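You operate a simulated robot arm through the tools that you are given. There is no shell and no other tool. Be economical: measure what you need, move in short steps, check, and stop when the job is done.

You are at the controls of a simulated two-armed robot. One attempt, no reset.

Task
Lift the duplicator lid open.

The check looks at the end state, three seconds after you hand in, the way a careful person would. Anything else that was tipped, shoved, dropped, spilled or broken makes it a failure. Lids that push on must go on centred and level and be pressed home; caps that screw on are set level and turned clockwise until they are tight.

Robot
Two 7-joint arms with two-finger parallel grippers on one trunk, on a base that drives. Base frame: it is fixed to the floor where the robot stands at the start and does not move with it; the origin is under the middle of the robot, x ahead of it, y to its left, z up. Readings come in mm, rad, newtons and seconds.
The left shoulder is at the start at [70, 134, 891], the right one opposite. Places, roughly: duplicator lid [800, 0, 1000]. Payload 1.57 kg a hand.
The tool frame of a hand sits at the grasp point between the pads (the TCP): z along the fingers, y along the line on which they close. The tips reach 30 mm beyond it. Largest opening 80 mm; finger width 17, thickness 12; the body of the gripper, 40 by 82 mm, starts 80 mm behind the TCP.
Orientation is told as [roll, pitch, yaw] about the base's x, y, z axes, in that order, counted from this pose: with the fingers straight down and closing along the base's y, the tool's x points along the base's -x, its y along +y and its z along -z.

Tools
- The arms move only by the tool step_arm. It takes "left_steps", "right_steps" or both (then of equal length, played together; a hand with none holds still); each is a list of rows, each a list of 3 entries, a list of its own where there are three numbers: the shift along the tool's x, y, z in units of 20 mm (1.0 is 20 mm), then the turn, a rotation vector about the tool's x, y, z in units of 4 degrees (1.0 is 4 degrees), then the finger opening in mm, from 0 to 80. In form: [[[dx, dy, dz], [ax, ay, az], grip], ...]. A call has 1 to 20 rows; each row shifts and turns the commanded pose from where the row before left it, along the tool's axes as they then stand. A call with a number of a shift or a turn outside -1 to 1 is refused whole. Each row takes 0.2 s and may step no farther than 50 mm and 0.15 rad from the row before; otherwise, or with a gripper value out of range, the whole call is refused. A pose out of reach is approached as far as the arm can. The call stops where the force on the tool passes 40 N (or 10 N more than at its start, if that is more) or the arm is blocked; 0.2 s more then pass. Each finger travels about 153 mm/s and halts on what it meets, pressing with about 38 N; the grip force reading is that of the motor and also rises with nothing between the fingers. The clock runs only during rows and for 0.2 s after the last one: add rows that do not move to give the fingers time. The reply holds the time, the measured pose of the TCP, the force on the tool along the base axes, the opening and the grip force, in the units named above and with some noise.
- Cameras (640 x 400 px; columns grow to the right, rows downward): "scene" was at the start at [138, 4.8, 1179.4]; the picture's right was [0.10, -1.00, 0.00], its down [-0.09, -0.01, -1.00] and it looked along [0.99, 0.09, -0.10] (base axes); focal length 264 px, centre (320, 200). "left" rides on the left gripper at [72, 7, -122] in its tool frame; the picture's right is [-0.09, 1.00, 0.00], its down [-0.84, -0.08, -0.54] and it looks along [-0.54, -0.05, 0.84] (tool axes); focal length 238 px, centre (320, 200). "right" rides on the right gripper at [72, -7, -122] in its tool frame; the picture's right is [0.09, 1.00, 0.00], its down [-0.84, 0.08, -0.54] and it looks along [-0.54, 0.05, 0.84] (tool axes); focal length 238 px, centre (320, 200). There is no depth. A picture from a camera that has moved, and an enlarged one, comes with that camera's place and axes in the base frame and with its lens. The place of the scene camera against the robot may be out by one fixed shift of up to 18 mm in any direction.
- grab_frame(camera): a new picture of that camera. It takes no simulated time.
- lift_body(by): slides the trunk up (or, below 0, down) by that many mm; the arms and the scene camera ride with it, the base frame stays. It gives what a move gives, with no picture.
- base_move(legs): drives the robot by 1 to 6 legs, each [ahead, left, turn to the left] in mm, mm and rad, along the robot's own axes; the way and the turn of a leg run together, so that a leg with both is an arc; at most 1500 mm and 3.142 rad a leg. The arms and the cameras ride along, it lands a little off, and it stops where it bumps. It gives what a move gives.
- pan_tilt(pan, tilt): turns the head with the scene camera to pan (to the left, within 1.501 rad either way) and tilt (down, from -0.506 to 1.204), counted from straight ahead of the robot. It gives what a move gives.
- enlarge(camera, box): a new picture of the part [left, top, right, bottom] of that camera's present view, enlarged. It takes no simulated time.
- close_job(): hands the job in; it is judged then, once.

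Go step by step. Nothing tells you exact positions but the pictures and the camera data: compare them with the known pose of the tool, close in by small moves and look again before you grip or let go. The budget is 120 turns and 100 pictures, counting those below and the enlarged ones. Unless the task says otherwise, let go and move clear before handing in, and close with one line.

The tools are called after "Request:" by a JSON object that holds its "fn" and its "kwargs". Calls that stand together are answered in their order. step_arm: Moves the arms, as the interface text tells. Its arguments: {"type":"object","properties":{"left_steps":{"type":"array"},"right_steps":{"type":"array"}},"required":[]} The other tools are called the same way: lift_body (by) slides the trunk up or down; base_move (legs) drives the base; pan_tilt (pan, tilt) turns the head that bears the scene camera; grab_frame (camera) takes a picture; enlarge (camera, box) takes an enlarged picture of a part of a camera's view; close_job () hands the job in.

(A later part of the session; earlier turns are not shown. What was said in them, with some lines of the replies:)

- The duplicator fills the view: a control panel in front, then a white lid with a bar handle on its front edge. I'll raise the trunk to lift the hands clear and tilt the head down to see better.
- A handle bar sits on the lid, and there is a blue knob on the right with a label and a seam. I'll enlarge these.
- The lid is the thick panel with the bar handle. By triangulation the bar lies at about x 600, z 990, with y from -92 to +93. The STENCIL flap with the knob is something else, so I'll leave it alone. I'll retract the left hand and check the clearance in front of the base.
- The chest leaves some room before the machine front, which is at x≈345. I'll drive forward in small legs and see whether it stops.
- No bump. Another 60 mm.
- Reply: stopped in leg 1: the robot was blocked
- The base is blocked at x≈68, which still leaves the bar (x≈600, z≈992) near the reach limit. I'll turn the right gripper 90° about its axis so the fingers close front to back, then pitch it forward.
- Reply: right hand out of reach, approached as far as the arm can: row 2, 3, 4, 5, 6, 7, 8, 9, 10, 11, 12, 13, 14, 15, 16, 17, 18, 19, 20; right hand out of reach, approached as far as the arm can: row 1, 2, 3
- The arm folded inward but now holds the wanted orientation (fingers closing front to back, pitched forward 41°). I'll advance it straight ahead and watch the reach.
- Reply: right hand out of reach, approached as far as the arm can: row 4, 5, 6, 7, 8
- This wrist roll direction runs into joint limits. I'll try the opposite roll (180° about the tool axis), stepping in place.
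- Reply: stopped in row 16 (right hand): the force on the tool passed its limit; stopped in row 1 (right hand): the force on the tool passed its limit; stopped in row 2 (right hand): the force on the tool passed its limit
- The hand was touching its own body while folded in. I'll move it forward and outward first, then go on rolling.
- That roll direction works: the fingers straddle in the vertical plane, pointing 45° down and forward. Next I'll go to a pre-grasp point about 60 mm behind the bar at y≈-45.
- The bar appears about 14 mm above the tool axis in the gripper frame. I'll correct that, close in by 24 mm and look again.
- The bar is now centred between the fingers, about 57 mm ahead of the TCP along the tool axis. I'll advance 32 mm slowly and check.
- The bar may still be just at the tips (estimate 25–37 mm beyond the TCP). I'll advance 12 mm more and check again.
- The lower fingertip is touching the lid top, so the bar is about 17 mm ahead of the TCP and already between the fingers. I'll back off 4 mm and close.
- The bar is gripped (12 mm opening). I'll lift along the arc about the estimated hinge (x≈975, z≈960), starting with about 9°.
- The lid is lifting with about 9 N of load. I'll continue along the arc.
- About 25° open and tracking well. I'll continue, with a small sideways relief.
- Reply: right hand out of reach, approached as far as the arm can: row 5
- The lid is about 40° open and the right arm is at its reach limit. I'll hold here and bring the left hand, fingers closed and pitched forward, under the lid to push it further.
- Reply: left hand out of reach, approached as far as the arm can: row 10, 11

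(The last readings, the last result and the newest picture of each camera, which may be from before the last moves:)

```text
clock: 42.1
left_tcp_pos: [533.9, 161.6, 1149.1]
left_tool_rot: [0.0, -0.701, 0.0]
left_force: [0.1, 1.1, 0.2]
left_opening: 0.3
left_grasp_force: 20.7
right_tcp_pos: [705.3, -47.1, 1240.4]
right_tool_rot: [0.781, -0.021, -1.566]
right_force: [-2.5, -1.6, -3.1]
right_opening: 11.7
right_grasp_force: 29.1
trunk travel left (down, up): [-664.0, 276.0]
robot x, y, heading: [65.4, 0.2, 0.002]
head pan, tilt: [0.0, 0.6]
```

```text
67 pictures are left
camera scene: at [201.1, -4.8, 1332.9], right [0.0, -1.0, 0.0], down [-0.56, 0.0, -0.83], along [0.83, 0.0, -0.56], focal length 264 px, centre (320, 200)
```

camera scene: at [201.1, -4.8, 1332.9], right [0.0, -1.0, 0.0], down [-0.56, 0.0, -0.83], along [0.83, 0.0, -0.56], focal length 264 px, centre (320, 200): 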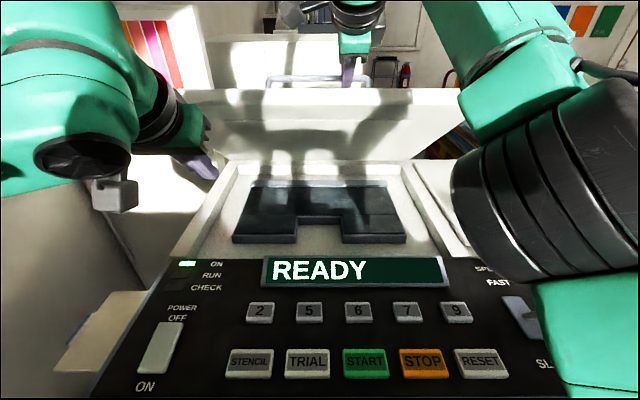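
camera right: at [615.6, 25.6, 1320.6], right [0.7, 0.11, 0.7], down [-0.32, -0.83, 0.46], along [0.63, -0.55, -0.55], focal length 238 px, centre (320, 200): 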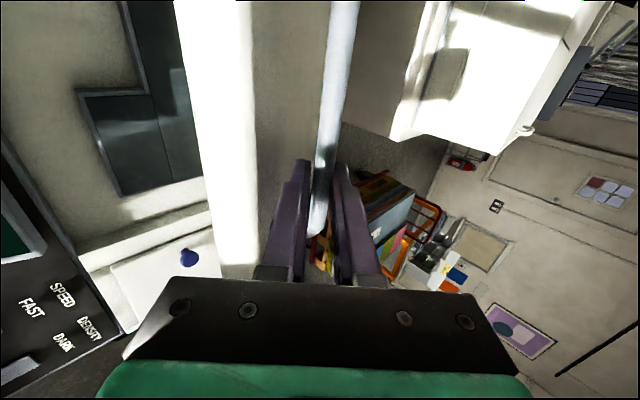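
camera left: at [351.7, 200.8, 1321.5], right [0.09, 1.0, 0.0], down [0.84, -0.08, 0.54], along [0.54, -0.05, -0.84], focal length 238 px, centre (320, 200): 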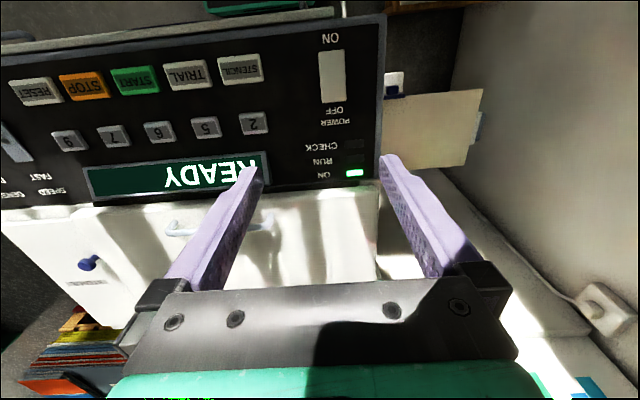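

The pitch-forward works. I'll finish it to horizontal and move the hand inward.

Request:
{"fn": "step_arm", "kwargs": {"left_steps": [[[0, 0, 0], [0, -1, 0], 0], [[0, 0, 0], [0, -1, 0], 0], [[0, 0, 0], [0, -1, 0], 0], [[0, 0, 0], [0, -1, 0], 0], [[0, 0, 0], [0, -1, 0], 0], [[0, 0, 0], [0, -1, 0], 0], [[0, 0, 0], [0, -1, 0], 0], [[0, 0, 0], [0, -1, 0], 0], [[0, 0, 0], [0, -1, 0], 0], [[0, 0, 0], [0, -1, 0], 0], [[0, -1, 0], [0, -1, 0], 0], [[0, -1, 0], [0, -0.5, 0], 0]]}}

Request:
{"fn": "grab_frame", "kwargs": {"camera": "scene"}}

Request:
{"fn": "grab_frame", "kwargs": {"camera": "left"}}

```text
clock: 44.7
left_tcp_pos: [534.7, 114.7, 1146.5]
left_tool_rot: [0.073, -1.112, -0.103]
left_force: [0.5, 0.2, -0.6]
left_opening: 0.1
left_grasp_force: 21.3
left hand out of reach, approached as far as the arm can: row 6, 7, 8, 9, 10, 11
right_tcp_pos: [704.5, -48.0, 1238.4]
right_tool_rot: [0.782, -0.021, -1.564]
right_force: [-2.4, -3.0, -2.7]
right_opening: 11.8
right_grasp_force: 29.1
trunk travel left (down, up): [-664.0, 276.0]
robot x, y, heading: [66.6, -2.0, -0.001]
head pan, tilt: [0.0, 0.6]
```

```text
66 pictures are left
camera scene: at [201.2, -5.0, 1332.9], right [0.0, -1.0, 0.0], down [-0.56, 0.0, -0.83], along [0.83, 0.0, -0.56], focal length 264 px, centre (320, 200)
```

scene: 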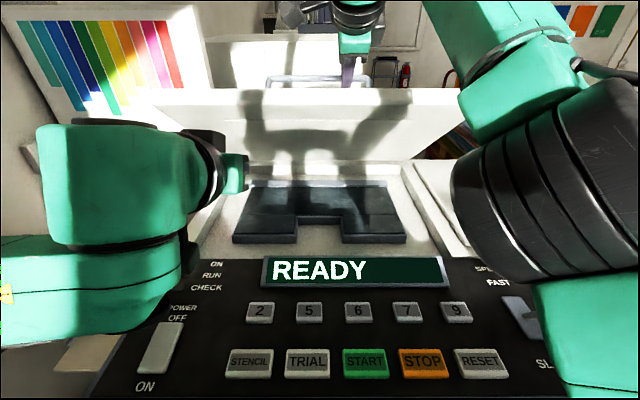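

```text
65 pictures are left
camera left: at [393.0, 127.4, 1136.2], right [0.08, 0.99, 0.12], down [-0.12, -0.11, 0.99], along [0.99, -0.09, 0.11], focal length 238 px, centre (320, 200)
```

left: 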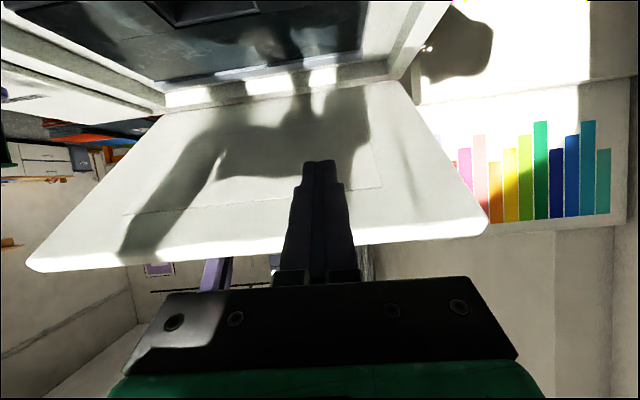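

The left hand now points forward and about 26° down, just below and in front of the lid. I'll advance a bit to see how it tracks.

Request:
{"fn": "step_arm", "kwargs": {"left_steps": [[[0, 0, 1], [0, 0, 0], 0], [[0, 0, 1], [0, 0, 0], 0], [[0, 0, 1], [0, 0, 0], 0], [[0, 0, 1], [0, 0, 0], 0]]}}

Request:
{"fn": "grab_frame", "kwargs": {"camera": "left"}}

```text
clock: 45.7
left_tcp_pos: [606.4, 113.6, 1110.4]
left_tool_rot: [0.075, -1.111, -0.104]
left_force: [-0.6, -0.4, 0.9]
left_opening: 0.0
left_grasp_force: 21.9
right_tcp_pos: [705.4, -47.8, 1239.0]
right_tool_rot: [0.78, -0.02, -1.565]
right_force: [-2.2, -2.1, -3.0]
right_opening: 11.8
right_grasp_force: 29.2
trunk travel left (down, up): [-664.0, 276.0]
robot x, y, heading: [67.4, 1.1, -0.005]
head pan, tilt: [0.0, 0.6]
```

```text
64 pictures are left
camera left: at [465.4, 126.7, 1100.0], right [0.08, 0.99, 0.12], down [-0.12, -0.11, 0.99], along [0.99, -0.09, 0.11], focal length 238 px, centre (320, 200)
```

left: 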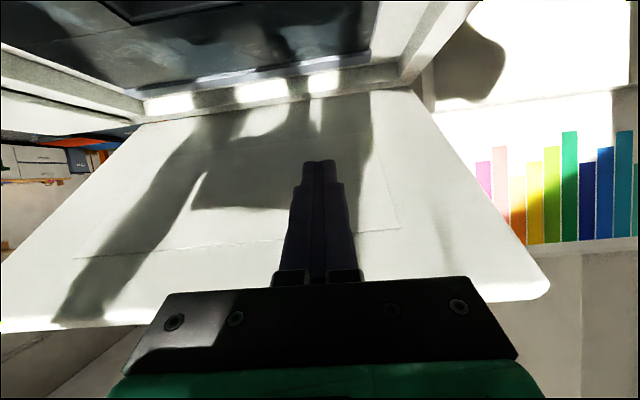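

Next I'll move straight forward 90 mm beneath the lid, then up 30 mm.

Request:
{"fn": "step_arm", "kwargs": {"left_steps": [[[-0.445, 0, 0.89], [0, 0, 0], 0], [[-0.445, 0, 0.89], [0, 0, 0], 0], [[-0.445, 0, 0.89], [0, 0, 0], 0], [[-0.445, 0, 0.89], [0, 0, 0], 0], [[-0.89, 0, -0.445], [0, 0, 0], 0], [[-0.45, 0, -0.22], [0, 0, 0], 0]]}}

Request:
{"fn": "grab_frame", "kwargs": {"camera": "left"}}

Request:
{"fn": "grab_frame", "kwargs": {"camera": "scene"}}

```text
clock: 47.1
left_tcp_pos: [685.6, 111.3, 1142.5]
left_tool_rot: [0.074, -1.112, -0.103]
left_force: [0.2, 0.1, -0.4]
left_opening: 0.1
left_grasp_force: 22.0
right_tcp_pos: [706.0, -47.0, 1239.5]
right_tool_rot: [0.781, -0.019, -1.566]
right_force: [-2.1, -1.6, -2.3]
right_opening: 11.6
right_grasp_force: 29.3
trunk travel left (down, up): [-664.0, 276.0]
robot x, y, heading: [67.7, 2.1, -0.002]
head pan, tilt: [0.0, 0.6]
```

```text
63 pictures are left
camera left: at [544.7, 122.5, 1130.5], right [0.08, 0.99, 0.11], down [-0.12, -0.1, 0.99], along [0.99, -0.09, 0.11], focal length 238 px, centre (320, 200)
```

left: 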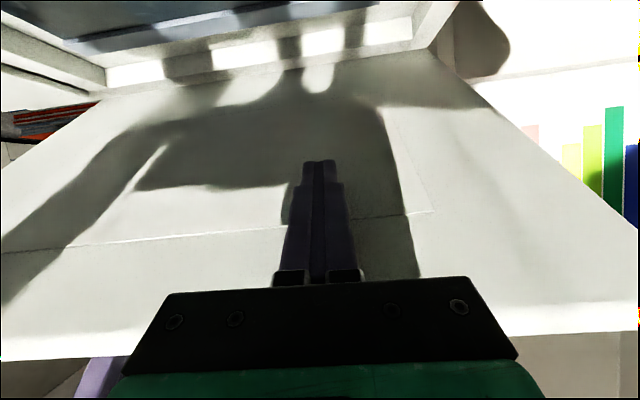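

```text
62 pictures are left
camera scene: at [201.1, -4.9, 1332.9], right [0.0, -1.0, 0.0], down [-0.56, 0.0, -0.83], along [0.83, 0.0, -0.56], focal length 264 px, centre (320, 200)
```

scene: 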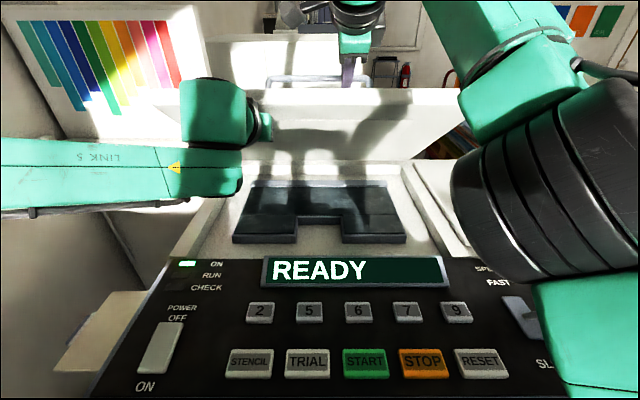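

No contact yet. I'll go on up in small steps until the lid is felt.

Request:
{"fn": "step_arm", "kwargs": {"left_steps": [[[-0.4, 0, -0.2], [0, 0, 0], 0], [[-0.4, 0, -0.2], [0, 0, 0], 0], [[-0.4, 0, -0.2], [0, 0, 0], 0]]}}

```text
clock: 47.9
left_tcp_pos: [685.8, 110.8, 1161.6]
left_tool_rot: [0.071, -1.097, -0.101]
left_force: [-9.5, -1.4, -26.7]
left_opening: 0.0
left_grasp_force: 21.5
right_tcp_pos: [707.4, -47.8, 1240.7]
right_tool_rot: [0.786, -0.019, -1.566]
right_force: [5.3, -3.7, 16.3]
right_opening: 12.1
right_grasp_force: 28.8
trunk travel left (down, up): [-664.0, 276.0]
robot x, y, heading: [65.5, 0.4, -0.001]
head pan, tilt: [0.0, 0.6]
```

The left fingertip now carries the lid. I'll release the right grip and withdraw the right hand along its axis.

Request:
{"fn": "step_arm", "kwargs": {"left_steps": [[[0.1, 0, 0.05], [0, 0, 0], 0], [[0, 0, 0], [0, 0, 0], 0], [[0, 0, 0], [0, 0, 0], 0], [[0, 0, 0], [0, 0, 0], 0], [[0, 0, 0], [0, 0, 0], 0], [[0, 0, 0], [0, 0, 0], 0], [[0, 0, 0], [0, 0, 0], 0]], "right_steps": [[[0, 0, 0], [0, 0, 0], 22], [[0, 0, 0], [0, 0, 0], 22], [[0, 0, -0.5], [0, 0, 0], 22], [[0, 0, -0.8], [0, 0, 0], 22], [[0, 0, -1], [0, 0, 0], 22], [[0, 0, -1], [0, 0, 0], 22], [[0, 0, -1], [0, 0, 0], 22]]}}

Request:
{"fn": "grab_frame", "kwargs": {"camera": "scene"}}

Request:
{"fn": "grab_frame", "kwargs": {"camera": "left"}}

```text
clock: 49.5
left_tcp_pos: [682.6, 111.3, 1166.5]
left_tool_rot: [0.072, -1.117, -0.101]
left_force: [-0.1, 0.2, 0.0]
left_opening: 0.0
left_grasp_force: 21.5
right_tcp_pos: [644.2, -46.5, 1302.5]
right_tool_rot: [0.777, -0.024, -1.563]
right_force: [0.6, 0.2, 0.1]
right_opening: 22.0
right_grasp_force: 0.0
trunk travel left (down, up): [-664.0, 276.0]
robot x, y, heading: [68.3, -0.2, -0.004]
head pan, tilt: [0.0, 0.6]
```

```text
61 pictures are left
camera scene: at [200.5, -4.0, 1333.0], right [0.0, -1.0, 0.0], down [-0.56, 0.0, -0.83], along [0.83, 0.0, -0.56], focal length 264 px, centre (320, 200)
```

scene: 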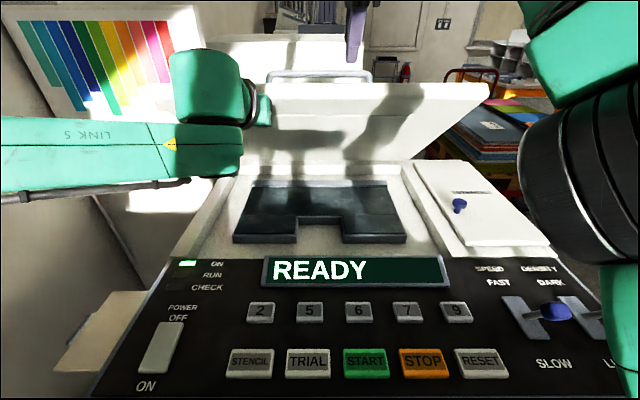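

```text
60 pictures are left
camera left: at [543.2, 122.9, 1156.0], right [0.08, 0.99, 0.11], down [-0.12, -0.1, 0.99], along [0.99, -0.09, 0.11], focal length 238 px, centre (320, 200)
```

left: 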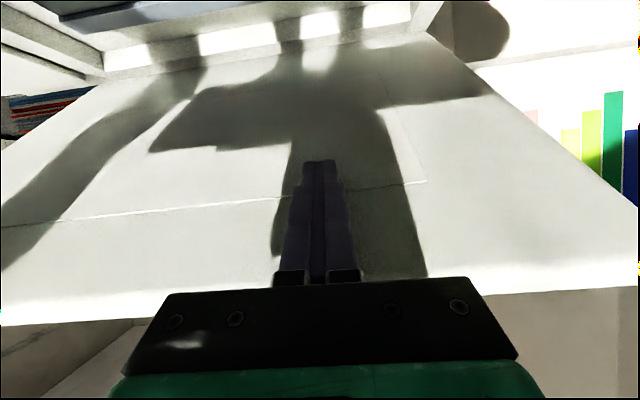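

The lid stays up by itself with no force on the left hand. I'll move the right hand clear and push the lid wider with the left, using the trunk and arm together.

Request:
{"fn": "step_arm", "kwargs": {"right_steps": [[[0, -0.71, -0.7], [0, 0, 0], 22], [[0, -0.71, -0.7], [0, 0, 0], 22], [[0, -0.71, -0.7], [0, 0, 0], 22], [[0, -0.71, -0.7], [0, 0, 0], 22], [[0, -0.71, -0.7], [0, 0, 0], 22], [[0, -0.71, -0.7], [0, 0, 0], 22], [[0, -0.71, -0.7], [0, 0, 0], 22]]}}

Request:
{"fn": "lift_body", "kwargs": {"by": 50}}

Request:
{"fn": "step_arm", "kwargs": {"left_steps": [[[-0.445, 0, 0.89], [0, 0, 0], 0], [[-0.445, 0, 0.89], [0, 0, 0], 0], [[-0.445, 0, 0.89], [0, 0, 0], 0]]}}

Request:
{"fn": "grab_frame", "kwargs": {"camera": "scene"}}

Request:
{"fn": "grab_frame", "kwargs": {"camera": "left"}}

```text
clock: 51.1
left_tcp_pos: [684.3, 110.3, 1166.3]
left_tool_rot: [0.073, -1.11, -0.104]
left_force: [-0.2, 0.5, 0.1]
left_opening: 0.0
left_grasp_force: 21.2
right_tcp_pos: [505.2, -46.8, 1300.9]
right_tool_rot: [0.778, -0.022, -1.566]
right_force: [0.2, 0.6, 1.0]
right_opening: 22.1
right_grasp_force: 0.0
trunk travel left (down, up): [-664.0, 276.0]
robot x, y, heading: [68.1, 1.6, -0.004]
head pan, tilt: [0.0, 0.6]
```

```text
clock: 52.1
left_tcp_pos: [684.3, 110.7, 1217.1]
left_tool_rot: [0.07, -1.113, -0.104]
left_force: [-1.3, -0.6, -2.1]
left_opening: 0.0
left_grasp_force: 21.9
right_tcp_pos: [506.4, -46.8, 1350.4]
right_tool_rot: [0.779, -0.022, -1.562]
right_force: [0.1, -0.1, -0.1]
right_opening: 21.9
right_grasp_force: 0.0
trunk travel left (down, up): [-714.0, 226.0]
robot x, y, heading: [64.6, -2.2, 0.002]
head pan, tilt: [0.0, 0.6]
```

```text
clock: 52.9
left_tcp_pos: [735.4, 110.4, 1213.9]
left_tool_rot: [0.073, -1.11, -0.103]
left_force: [0.7, -0.4, -0.8]
left_opening: 0.0
left_grasp_force: 21.3
left hand out of reach, approached as far as the arm can: row 3
right_tcp_pos: [506.9, -46.1, 1351.8]
right_tool_rot: [0.779, -0.023, -1.565]
right_force: [-0.2, -0.9, 0.3]
right_opening: 21.9
right_grasp_force: 0.0
trunk travel left (down, up): [-714.0, 226.0]
robot x, y, heading: [64.2, -1.1, -0.003]
head pan, tilt: [0.0, 0.6]
```

```text
59 pictures are left
camera scene: at [201.7, -4.2, 1382.8], right [0.0, -1.0, 0.0], down [-0.57, 0.0, -0.82], along [0.82, 0.0, -0.57], focal length 264 px, centre (320, 200)
```

scene: 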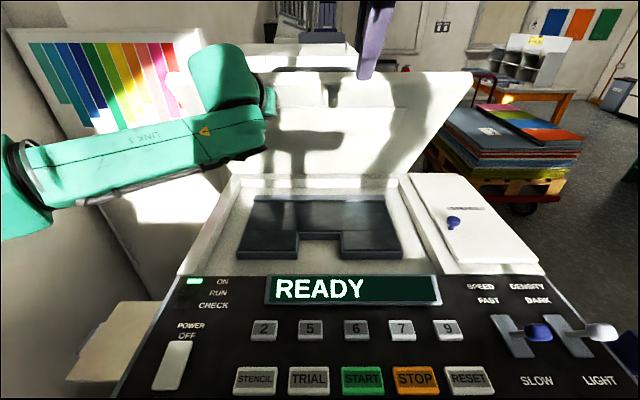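

```text
58 pictures are left
camera left: at [594.6, 121.8, 1204.3], right [0.08, 0.99, 0.12], down [-0.12, -0.11, 0.99], along [0.99, -0.09, 0.11], focal length 238 px, centre (320, 200)
```

left: 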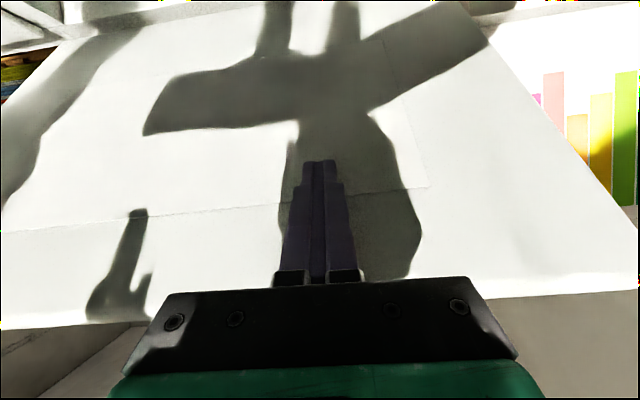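

The lid is around 55° open. I'll pitch the left hand up toward horizontal to gain reach while pushing forward.

Request:
{"fn": "step_arm", "kwargs": {"left_steps": [[[0, 0, 0], [0, -1, 0], 0], [[0, 0, 0], [0, -1, 0], 0], [[0, 0, 0], [0, -1, 0], 0], [[0, 0, 0], [0, -1, 0], 0], [[0, 0, 1], [0, 0, 0], 0], [[0, 0, 1], [0, 0, 0], 0]]}}

```text
clock: 54.3
left_tcp_pos: [772.8, 111.3, 1207.0]
left_tool_rot: [0.174, -1.389, -0.21]
left_force: [-0.6, 0.6, -0.6]
left_opening: 0.0
left_grasp_force: 21.4
left hand out of reach, approached as far as the arm can: row 6
right_tcp_pos: [507.5, -46.0, 1349.8]
right_tool_rot: [0.777, -0.022, -1.565]
right_force: [0.2, -0.3, -0.4]
right_opening: 22.1
right_grasp_force: 0.1
trunk travel left (down, up): [-714.0, 226.0]
robot x, y, heading: [69.7, -1.7, 0.002]
head pan, tilt: [0.0, 0.6]
```

That reached further. I'll raise the trunk 70 mm and push again.

Request:
{"fn": "lift_body", "kwargs": {"by": 70}}

Request:
{"fn": "step_arm", "kwargs": {"left_steps": [[[0, 0, 0.5], [0, -1, 0], 0], [[0, 0, 1], [0, -0.5, 0], 0], [[0, 0, 1], [0, 0, 0], 0]]}}

Request:
{"fn": "grab_frame", "kwargs": {"camera": "scene"}}

Request:
{"fn": "grab_frame", "kwargs": {"camera": "left"}}

```text
clock: 55.3
left_tcp_pos: [771.7, 112.1, 1280.0]
left_tool_rot: [0.178, -1.391, -0.213]
left_force: [0.6, 0.2, 0.5]
left_opening: 0.0
left_grasp_force: 21.6
right_tcp_pos: [506.7, -45.8, 1421.4]
right_tool_rot: [0.778, -0.024, -1.564]
right_force: [-0.1, -0.4, 0.0]
right_opening: 22.1
right_grasp_force: 0.0
trunk travel left (down, up): [-784.0, 156.0]
robot x, y, heading: [67.5, -4.1, -0.004]
head pan, tilt: [0.0, 0.6]
```

```text
clock: 56.1
left_tcp_pos: [788.9, 132.2, 1274.2]
left_tool_rot: [0.417, -1.493, -0.453]
left_force: [-3.3, -2.1, 0.7]
left_opening: 0.1
left_grasp_force: 21.6
left hand out of reach, approached as far as the arm can: row 1, 2, 3
right_tcp_pos: [505.0, -46.9, 1421.6]
right_tool_rot: [0.781, -0.021, -1.565]
right_force: [-0.1, 0.6, -0.3]
right_opening: 21.9
right_grasp_force: 0.1
trunk travel left (down, up): [-784.0, 156.0]
robot x, y, heading: [67.0, -0.5, 0.002]
head pan, tilt: [0.0, 0.6]
```

```text
57 pictures are left
camera scene: at [199.9, -4.5, 1453.0], right [0.0, -1.0, 0.0], down [-0.56, 0.0, -0.83], along [0.83, 0.0, -0.56], focal length 264 px, centre (320, 200)
```

scene: 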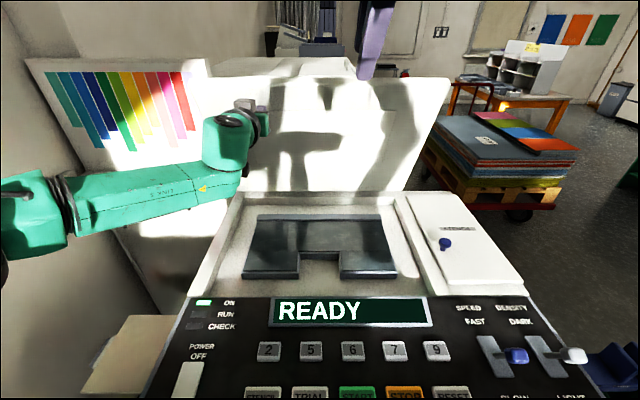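

```text
56 pictures are left
camera left: at [662.8, 145.2, 1211.0], right [0.04, 0.99, 0.12], down [-0.48, -0.09, 0.87], along [0.87, -0.1, 0.48], focal length 238 px, centre (320, 200)
```

left: 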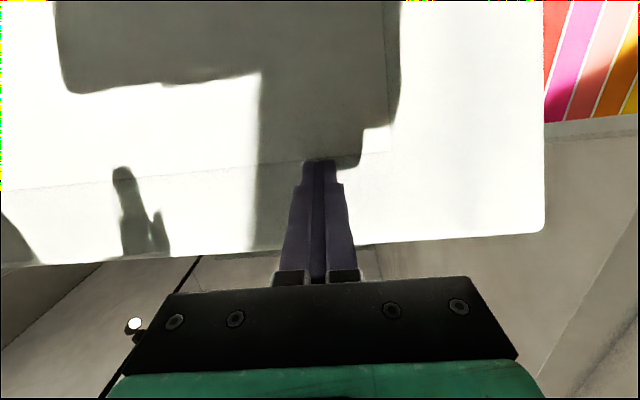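

The lid is around 66° open. I'll draw the left hand back to see whether it holds on its own, then turn the base to bring the left shoulder forward for more push.

Request:
{"fn": "step_arm", "kwargs": {"left_steps": [[[0, 0, -1], [0, 0, 0], 0], [[0, 0, -1], [0, 0, 0], 0], [[0, 0, -1], [0, 0, 0], 0], [[0, 0, -1], [0, 0, 0], 0], [[0, 0, -1], [0, 0, 0], 0], [[0, 0, -1], [0, 0, 0], 0]]}}

Request:
{"fn": "grab_frame", "kwargs": {"camera": "scene"}}

Request:
{"fn": "grab_frame", "kwargs": {"camera": "left"}}

```text
clock: 57.5
left_tcp_pos: [669.8, 137.0, 1282.3]
left_tool_rot: [0.402, -1.492, -0.44]
left_force: [-1.1, 0.7, 0.1]
left_opening: 0.0
left_grasp_force: 20.8
right_tcp_pos: [505.5, -47.6, 1421.9]
right_tool_rot: [0.778, -0.023, -1.565]
right_force: [0.4, -0.9, -0.1]
right_opening: 21.9
right_grasp_force: 0.1
trunk travel left (down, up): [-784.0, 156.0]
robot x, y, heading: [70.4, -1.2, -0.002]
head pan, tilt: [0.0, 0.6]
```

```text
55 pictures are left
camera scene: at [200.5, -3.8, 1453.0], right [0.0, -1.0, 0.0], down [-0.56, 0.0, -0.83], along [0.83, 0.0, -0.56], focal length 264 px, centre (320, 200)
```

scene: 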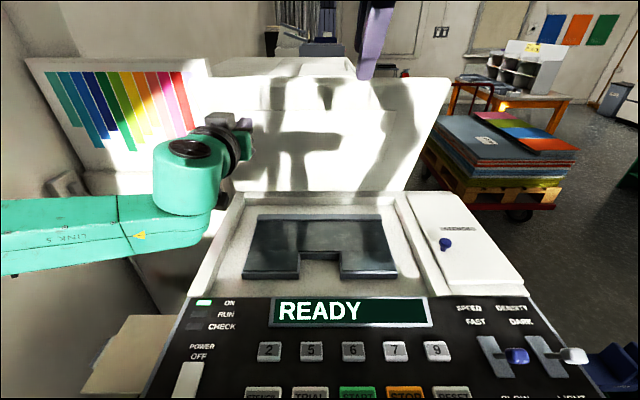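

```text
54 pictures are left
camera left: at [543.2, 150.6, 1220.4], right [0.04, 0.99, 0.12], down [-0.48, -0.09, 0.87], along [0.87, -0.1, 0.47], focal length 238 px, centre (320, 200)
```

left: 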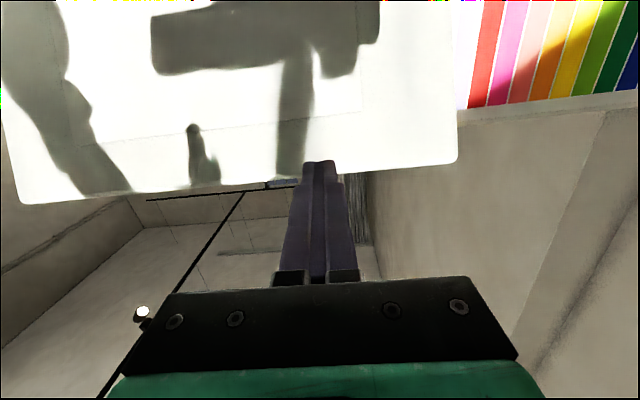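

The lid holds its angle by friction, at roughly 64°. I'll turn the base right so the left shoulder comes forward, then push it further.

Request:
{"fn": "base_move", "kwargs": {"legs": [[-10, 0, 0], [0, 0, -0.25], [0, 0, -0.2]]}}

Request:
{"fn": "grab_frame", "kwargs": {"camera": "left"}}

Request:
{"fn": "grab_frame", "kwargs": {"camera": "scene"}}

```text
clock: 59.9
left_tcp_pos: [652.2, -103.7, 1283.0]
left_tool_rot: [0.39, -1.491, -0.841]
left_force: [0.6, 0.1, -0.4]
left_opening: 0.1
left_grasp_force: 21.3
right_tcp_pos: [426.9, -205.8, 1421.9]
right_tool_rot: [0.78, -0.024, -1.979]
right_force: [0.7, 0.7, 0.3]
right_opening: 21.9
right_grasp_force: 0.1
trunk travel left (down, up): [-784.0, 156.0]
robot x, y, heading: [41.6, 13.5, -0.414]
head pan, tilt: [0.0, 0.6]
```

```text
53 pictures are left
camera left: at [541.0, -40.9, 1220.1], right [0.44, 0.89, 0.12], down [-0.48, 0.12, 0.87], along [0.76, -0.44, 0.47], focal length 238 px, centre (320, 200)
```

left: 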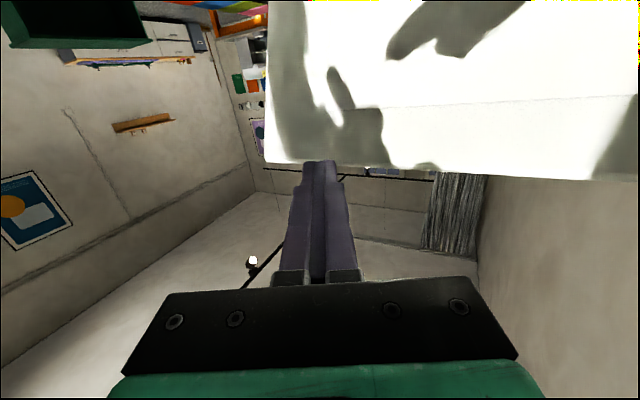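

```text
52 pictures are left
camera scene: at [166.2, -45.4, 1453.0], right [-0.4, -0.91, 0.0], down [-0.52, 0.23, -0.83], along [0.75, -0.33, -0.56], focal length 264 px, centre (320, 200)
```

scene: 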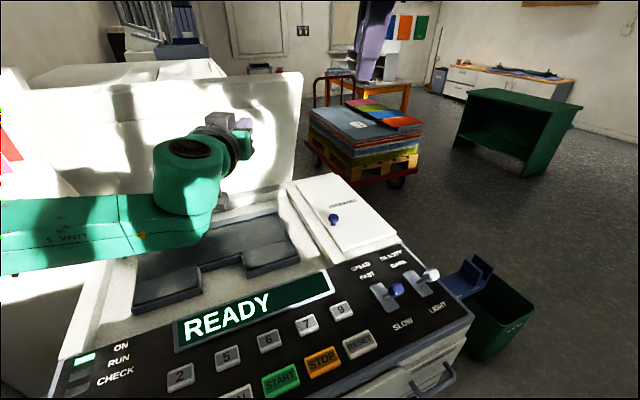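

The base turned and the left shoulder is further forward. I'll nudge the base ahead, re-aim the left hand along +x and shift it left.

Request:
{"fn": "base_move", "kwargs": {"legs": [[37, 16, 0]]}}

Request:
{"fn": "step_arm", "kwargs": {"left_steps": [[[0, 0, 0], [-1, 0, 0], 0], [[0, 0, 0], [-1, 0, 0], 0], [[0, 0, 0], [-1, 0, 0], 0], [[0, 0, 0], [-1, 0, 0], 0], [[0, 0, 0], [-1, 0, 0], 0], [[0, 0, 0], [-1, 0, 0], 0], [[0, 1, 0], [0, 0, 0], 0], [[0, 1, 0], [0, 0, 0], 0], [[0, 1, 0], [0, 0, 0], 0], [[0, 1, 0], [0, 0, 0], 0], [[0, 1, 0], [0, 0, 0], 0], [[0, 1, 0], [0, 0, 0], 0], [[0, 1, 0], [0, 0, 0], 0]]}}

Request:
{"fn": "grab_frame", "kwargs": {"camera": "left"}}

Request:
{"fn": "grab_frame", "kwargs": {"camera": "scene"}}

```text
clock: 60.8
left_tcp_pos: [656.0, -83.6, 1284.0]
left_tool_rot: [0.433, -1.492, -0.846]
left_force: [-0.5, -0.2, 0.1]
left_opening: 0.0
left_grasp_force: 21.6
right_tcp_pos: [436.1, -193.8, 1421.5]
right_tool_rot: [0.779, -0.02, -1.943]
right_force: [0.9, -0.3, 0.2]
right_opening: 22.0
right_grasp_force: 0.1
trunk travel left (down, up): [-784.0, 156.0]
robot x, y, heading: [46.5, 14.6, -0.379]
head pan, tilt: [0.0, 0.6]
```

```text
clock: 63.6
left_tcp_pos: [655.3, 58.8, 1292.0]
left_tool_rot: [0.82, -1.493, -0.814]
left_force: [-0.9, 0.4, 0.9]
left_opening: 0.0
left_grasp_force: 21.4
right_tcp_pos: [438.0, -190.2, 1421.9]
right_tool_rot: [0.779, -0.025, -1.942]
right_force: [-0.5, 0.1, 0.1]
right_opening: 22.0
right_grasp_force: 0.0
trunk travel left (down, up): [-784.0, 156.0]
robot x, y, heading: [41.7, 12.6, -0.378]
head pan, tilt: [0.0, 0.6]
```

```text
51 pictures are left
camera left: at [530.2, 68.2, 1226.9], right [0.0, 0.99, 0.15], down [-0.5, -0.13, 0.86], along [0.87, -0.08, 0.49], focal length 238 px, centre (320, 200)
```

left: 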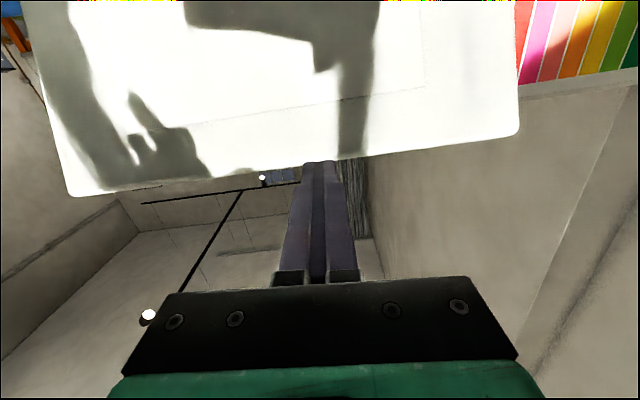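

```text
50 pictures are left
camera scene: at [170.8, -40.8, 1453.0], right [-0.37, -0.93, 0.0], down [-0.52, 0.21, -0.83], along [0.77, -0.3, -0.56], focal length 264 px, centre (320, 200)
```

scene: 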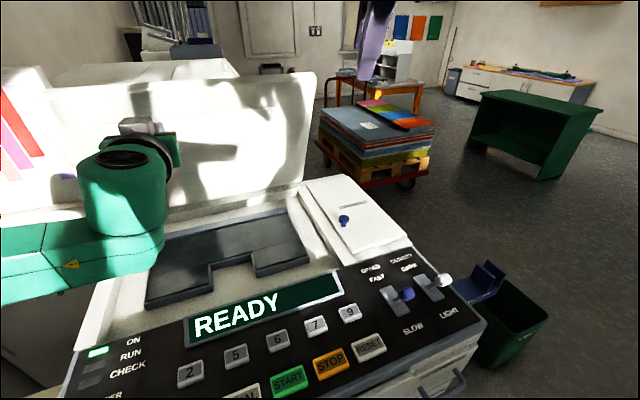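

Aligned. I'll push forward along +x against the lid.

Request:
{"fn": "step_arm", "kwargs": {"left_steps": [[[0, 0, 1], [0, 0, 0], 0], [[0, 0, 1], [0, 0, 0], 0], [[0, 0, 1], [0, 0, 0], 0], [[0, 0, 1], [0, 0, 0], 0], [[0, 0, 1], [0, 0, 0], 0], [[0, 0, 1], [0, 0, 0], 0], [[0, 0, 1], [0, 0, 0], 0], [[0, 0, 1], [0, 0, 0], 0], [[0, 0, 1], [0, 0, 0], 0], [[0, 0, 1], [0, 0, 0], 0]]}}

Request:
{"fn": "grab_frame", "kwargs": {"camera": "scene"}}

Request:
{"fn": "grab_frame", "kwargs": {"camera": "left"}}

```text
clock: 65.8
left_tcp_pos: [855.4, 60.8, 1282.3]
left_tool_rot: [0.837, -1.491, -0.832]
left_force: [-0.9, 0.0, 0.1]
left_opening: 0.0
left_grasp_force: 21.5
right_tcp_pos: [434.8, -193.3, 1422.8]
right_tool_rot: [0.781, -0.021, -1.942]
right_force: [0.0, 0.4, 0.0]
right_opening: 22.1
right_grasp_force: 0.0
trunk travel left (down, up): [-784.0, 156.0]
robot x, y, heading: [47.5, 11.8, -0.373]
head pan, tilt: [0.0, 0.6]
```

```text
49 pictures are left
camera scene: at [168.3, -42.5, 1453.1], right [-0.37, -0.93, 0.0], down [-0.52, 0.21, -0.83], along [0.77, -0.3, -0.56], focal length 264 px, centre (320, 200)
```

scene: 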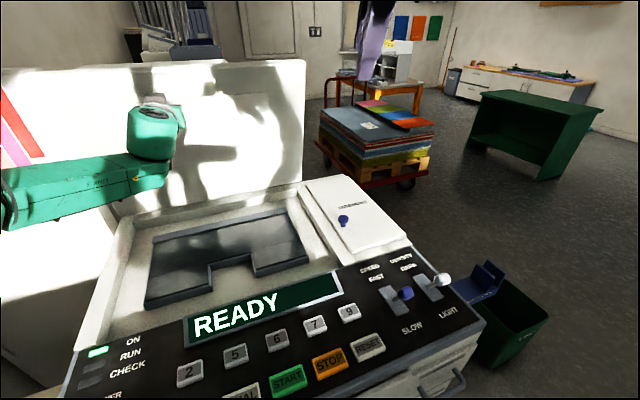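

```text
48 pictures are left
camera left: at [729.8, 69.5, 1216.5], right [0.0, 0.99, 0.15], down [-0.5, -0.13, 0.86], along [0.87, -0.08, 0.49], focal length 238 px, centre (320, 200)
```

left: 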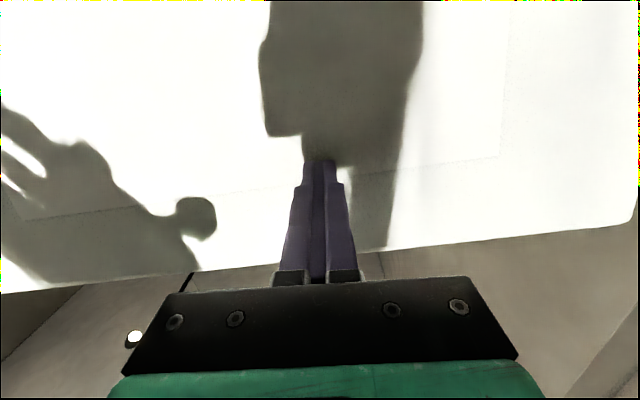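

About 75° now, with very little force needed. Two more gentle steps.

Request:
{"fn": "step_arm", "kwargs": {"left_steps": [[[0, 0, 0.5], [0, 0, 0], 0], [[0, 0, 0.5], [0, 0, 0], 0], [[0, 0, 0.5], [0, 0, 0], 0]]}}

Request:
{"fn": "grab_frame", "kwargs": {"camera": "scene"}}

```text
clock: 66.6
left_tcp_pos: [884.8, 60.8, 1279.6]
left_tool_rot: [0.841, -1.489, -0.837]
left_force: [-8.3, 0.7, 4.4]
left_opening: 0.0
left_grasp_force: 21.3
right_tcp_pos: [435.3, -193.1, 1423.2]
right_tool_rot: [0.781, -0.023, -1.942]
right_force: [0.3, -1.6, -0.6]
right_opening: 22.0
right_grasp_force: 0.0
trunk travel left (down, up): [-784.0, 156.0]
robot x, y, heading: [47.3, 13.7, -0.383]
head pan, tilt: [0.0, 0.6]
```

```text
47 pictures are left
camera scene: at [169.2, -42.4, 1453.1], right [-0.37, -0.93, 0.0], down [-0.52, 0.21, -0.83], along [0.77, -0.3, -0.56], focal length 264 px, centre (320, 200)
```

scene: 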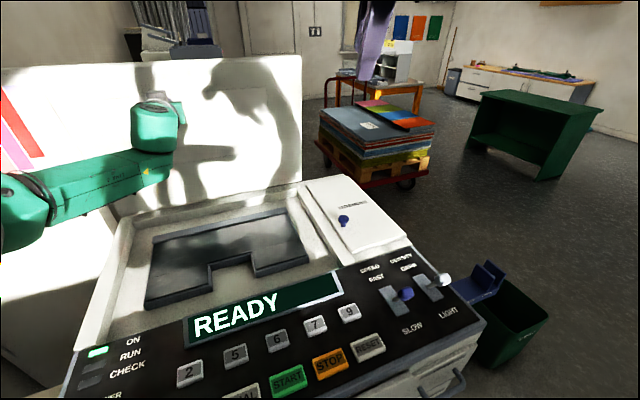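

The lid is about 80° open and starting to resist, likely at its stop. I'll withdraw the left hand straight back and check that the lid stays.

Request:
{"fn": "step_arm", "kwargs": {"left_steps": [[[0, 0, -0.5], [0, 0, 0], 0], [[0, 0, -1], [0, 0, 0], 0], [[0, 0, -1], [0, 0, 0], 0], [[0, 0, -1], [0, 0, 0], 0], [[0, 0, -1], [0, 0, 0], 0], [[0, 0, -1], [0, 0, 0], 0], [[0, 0, -1], [0, 0, 0], 0], [[0, 0, -1], [0, 0, 0], 0], [[0, 0, -1], [0, 0, 0], 0], [[0, 0, -1], [0, 0, 0], 0], [[0, 0, -1], [0, 0, 0], 0], [[0, 0, -1], [0, 0, 0], 0], [[0, 0, 0], [0, 0, 0], 0], [[0, 0, 0], [0, 0, 0], 0], [[0, 0, 0], [0, 0, 0], 0], [[0, 0, 0], [0, 0, 0], 0], [[0, 0, 0], [0, 0, 0], 0], [[0, 0, 0], [0, 0, 0], 0]]}}

Request:
{"fn": "grab_frame", "kwargs": {"camera": "scene"}}

Request:
{"fn": "grab_frame", "kwargs": {"camera": "left"}}

```text
clock: 70.4
left_tcp_pos: [657.9, 57.7, 1290.6]
left_tool_rot: [0.83, -1.49, -0.824]
left_force: [0.0, 0.1, 0.6]
left_opening: 0.2
left_grasp_force: 21.2
right_tcp_pos: [437.8, -191.7, 1421.7]
right_tool_rot: [0.779, -0.022, -1.94]
right_force: [-0.2, 0.6, -0.1]
right_opening: 21.5
right_grasp_force: 0.1
trunk travel left (down, up): [-784.0, 156.0]
robot x, y, heading: [43.9, 13.0, -0.379]
head pan, tilt: [0.0, 0.6]
```

```text
46 pictures are left
camera scene: at [171.0, -42.0, 1452.9], right [-0.37, -0.93, 0.0], down [-0.53, 0.21, -0.83], along [0.77, -0.3, -0.56], focal length 264 px, centre (320, 200)
```

scene: 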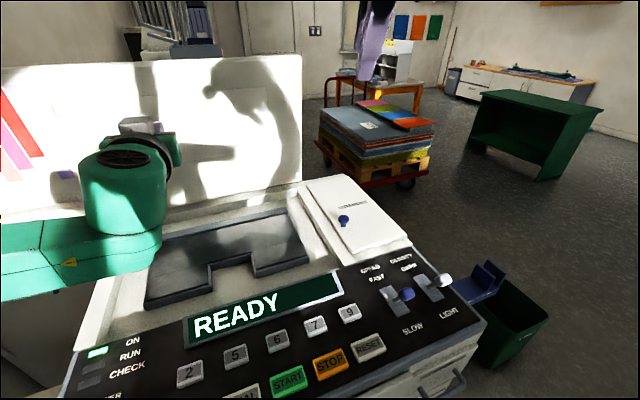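

```text
45 pictures are left
camera left: at [532.5, 67.6, 1226.7], right [0.0, 0.99, 0.15], down [-0.5, -0.13, 0.86], along [0.87, -0.08, 0.49], focal length 238 px, centre (320, 200)
```

left: 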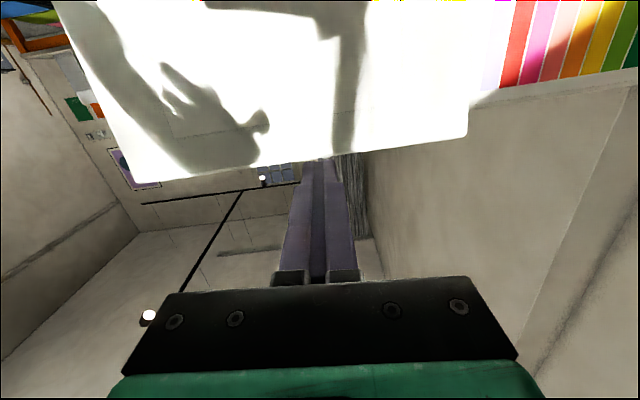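

The lid stands open at about 80°, holds by itself, and both hands are clear. The rest looks undisturbed, so I'm handing in.

Request:
{"fn": "close_job", "kwargs": {}}

```text
The job is handed in.
```

The duplicator lid is open at about 80° and was holding on its own when I handed in, with both hands clear and nothing else visibly disturbed; the base did bump the machine's front lightly on the way in.
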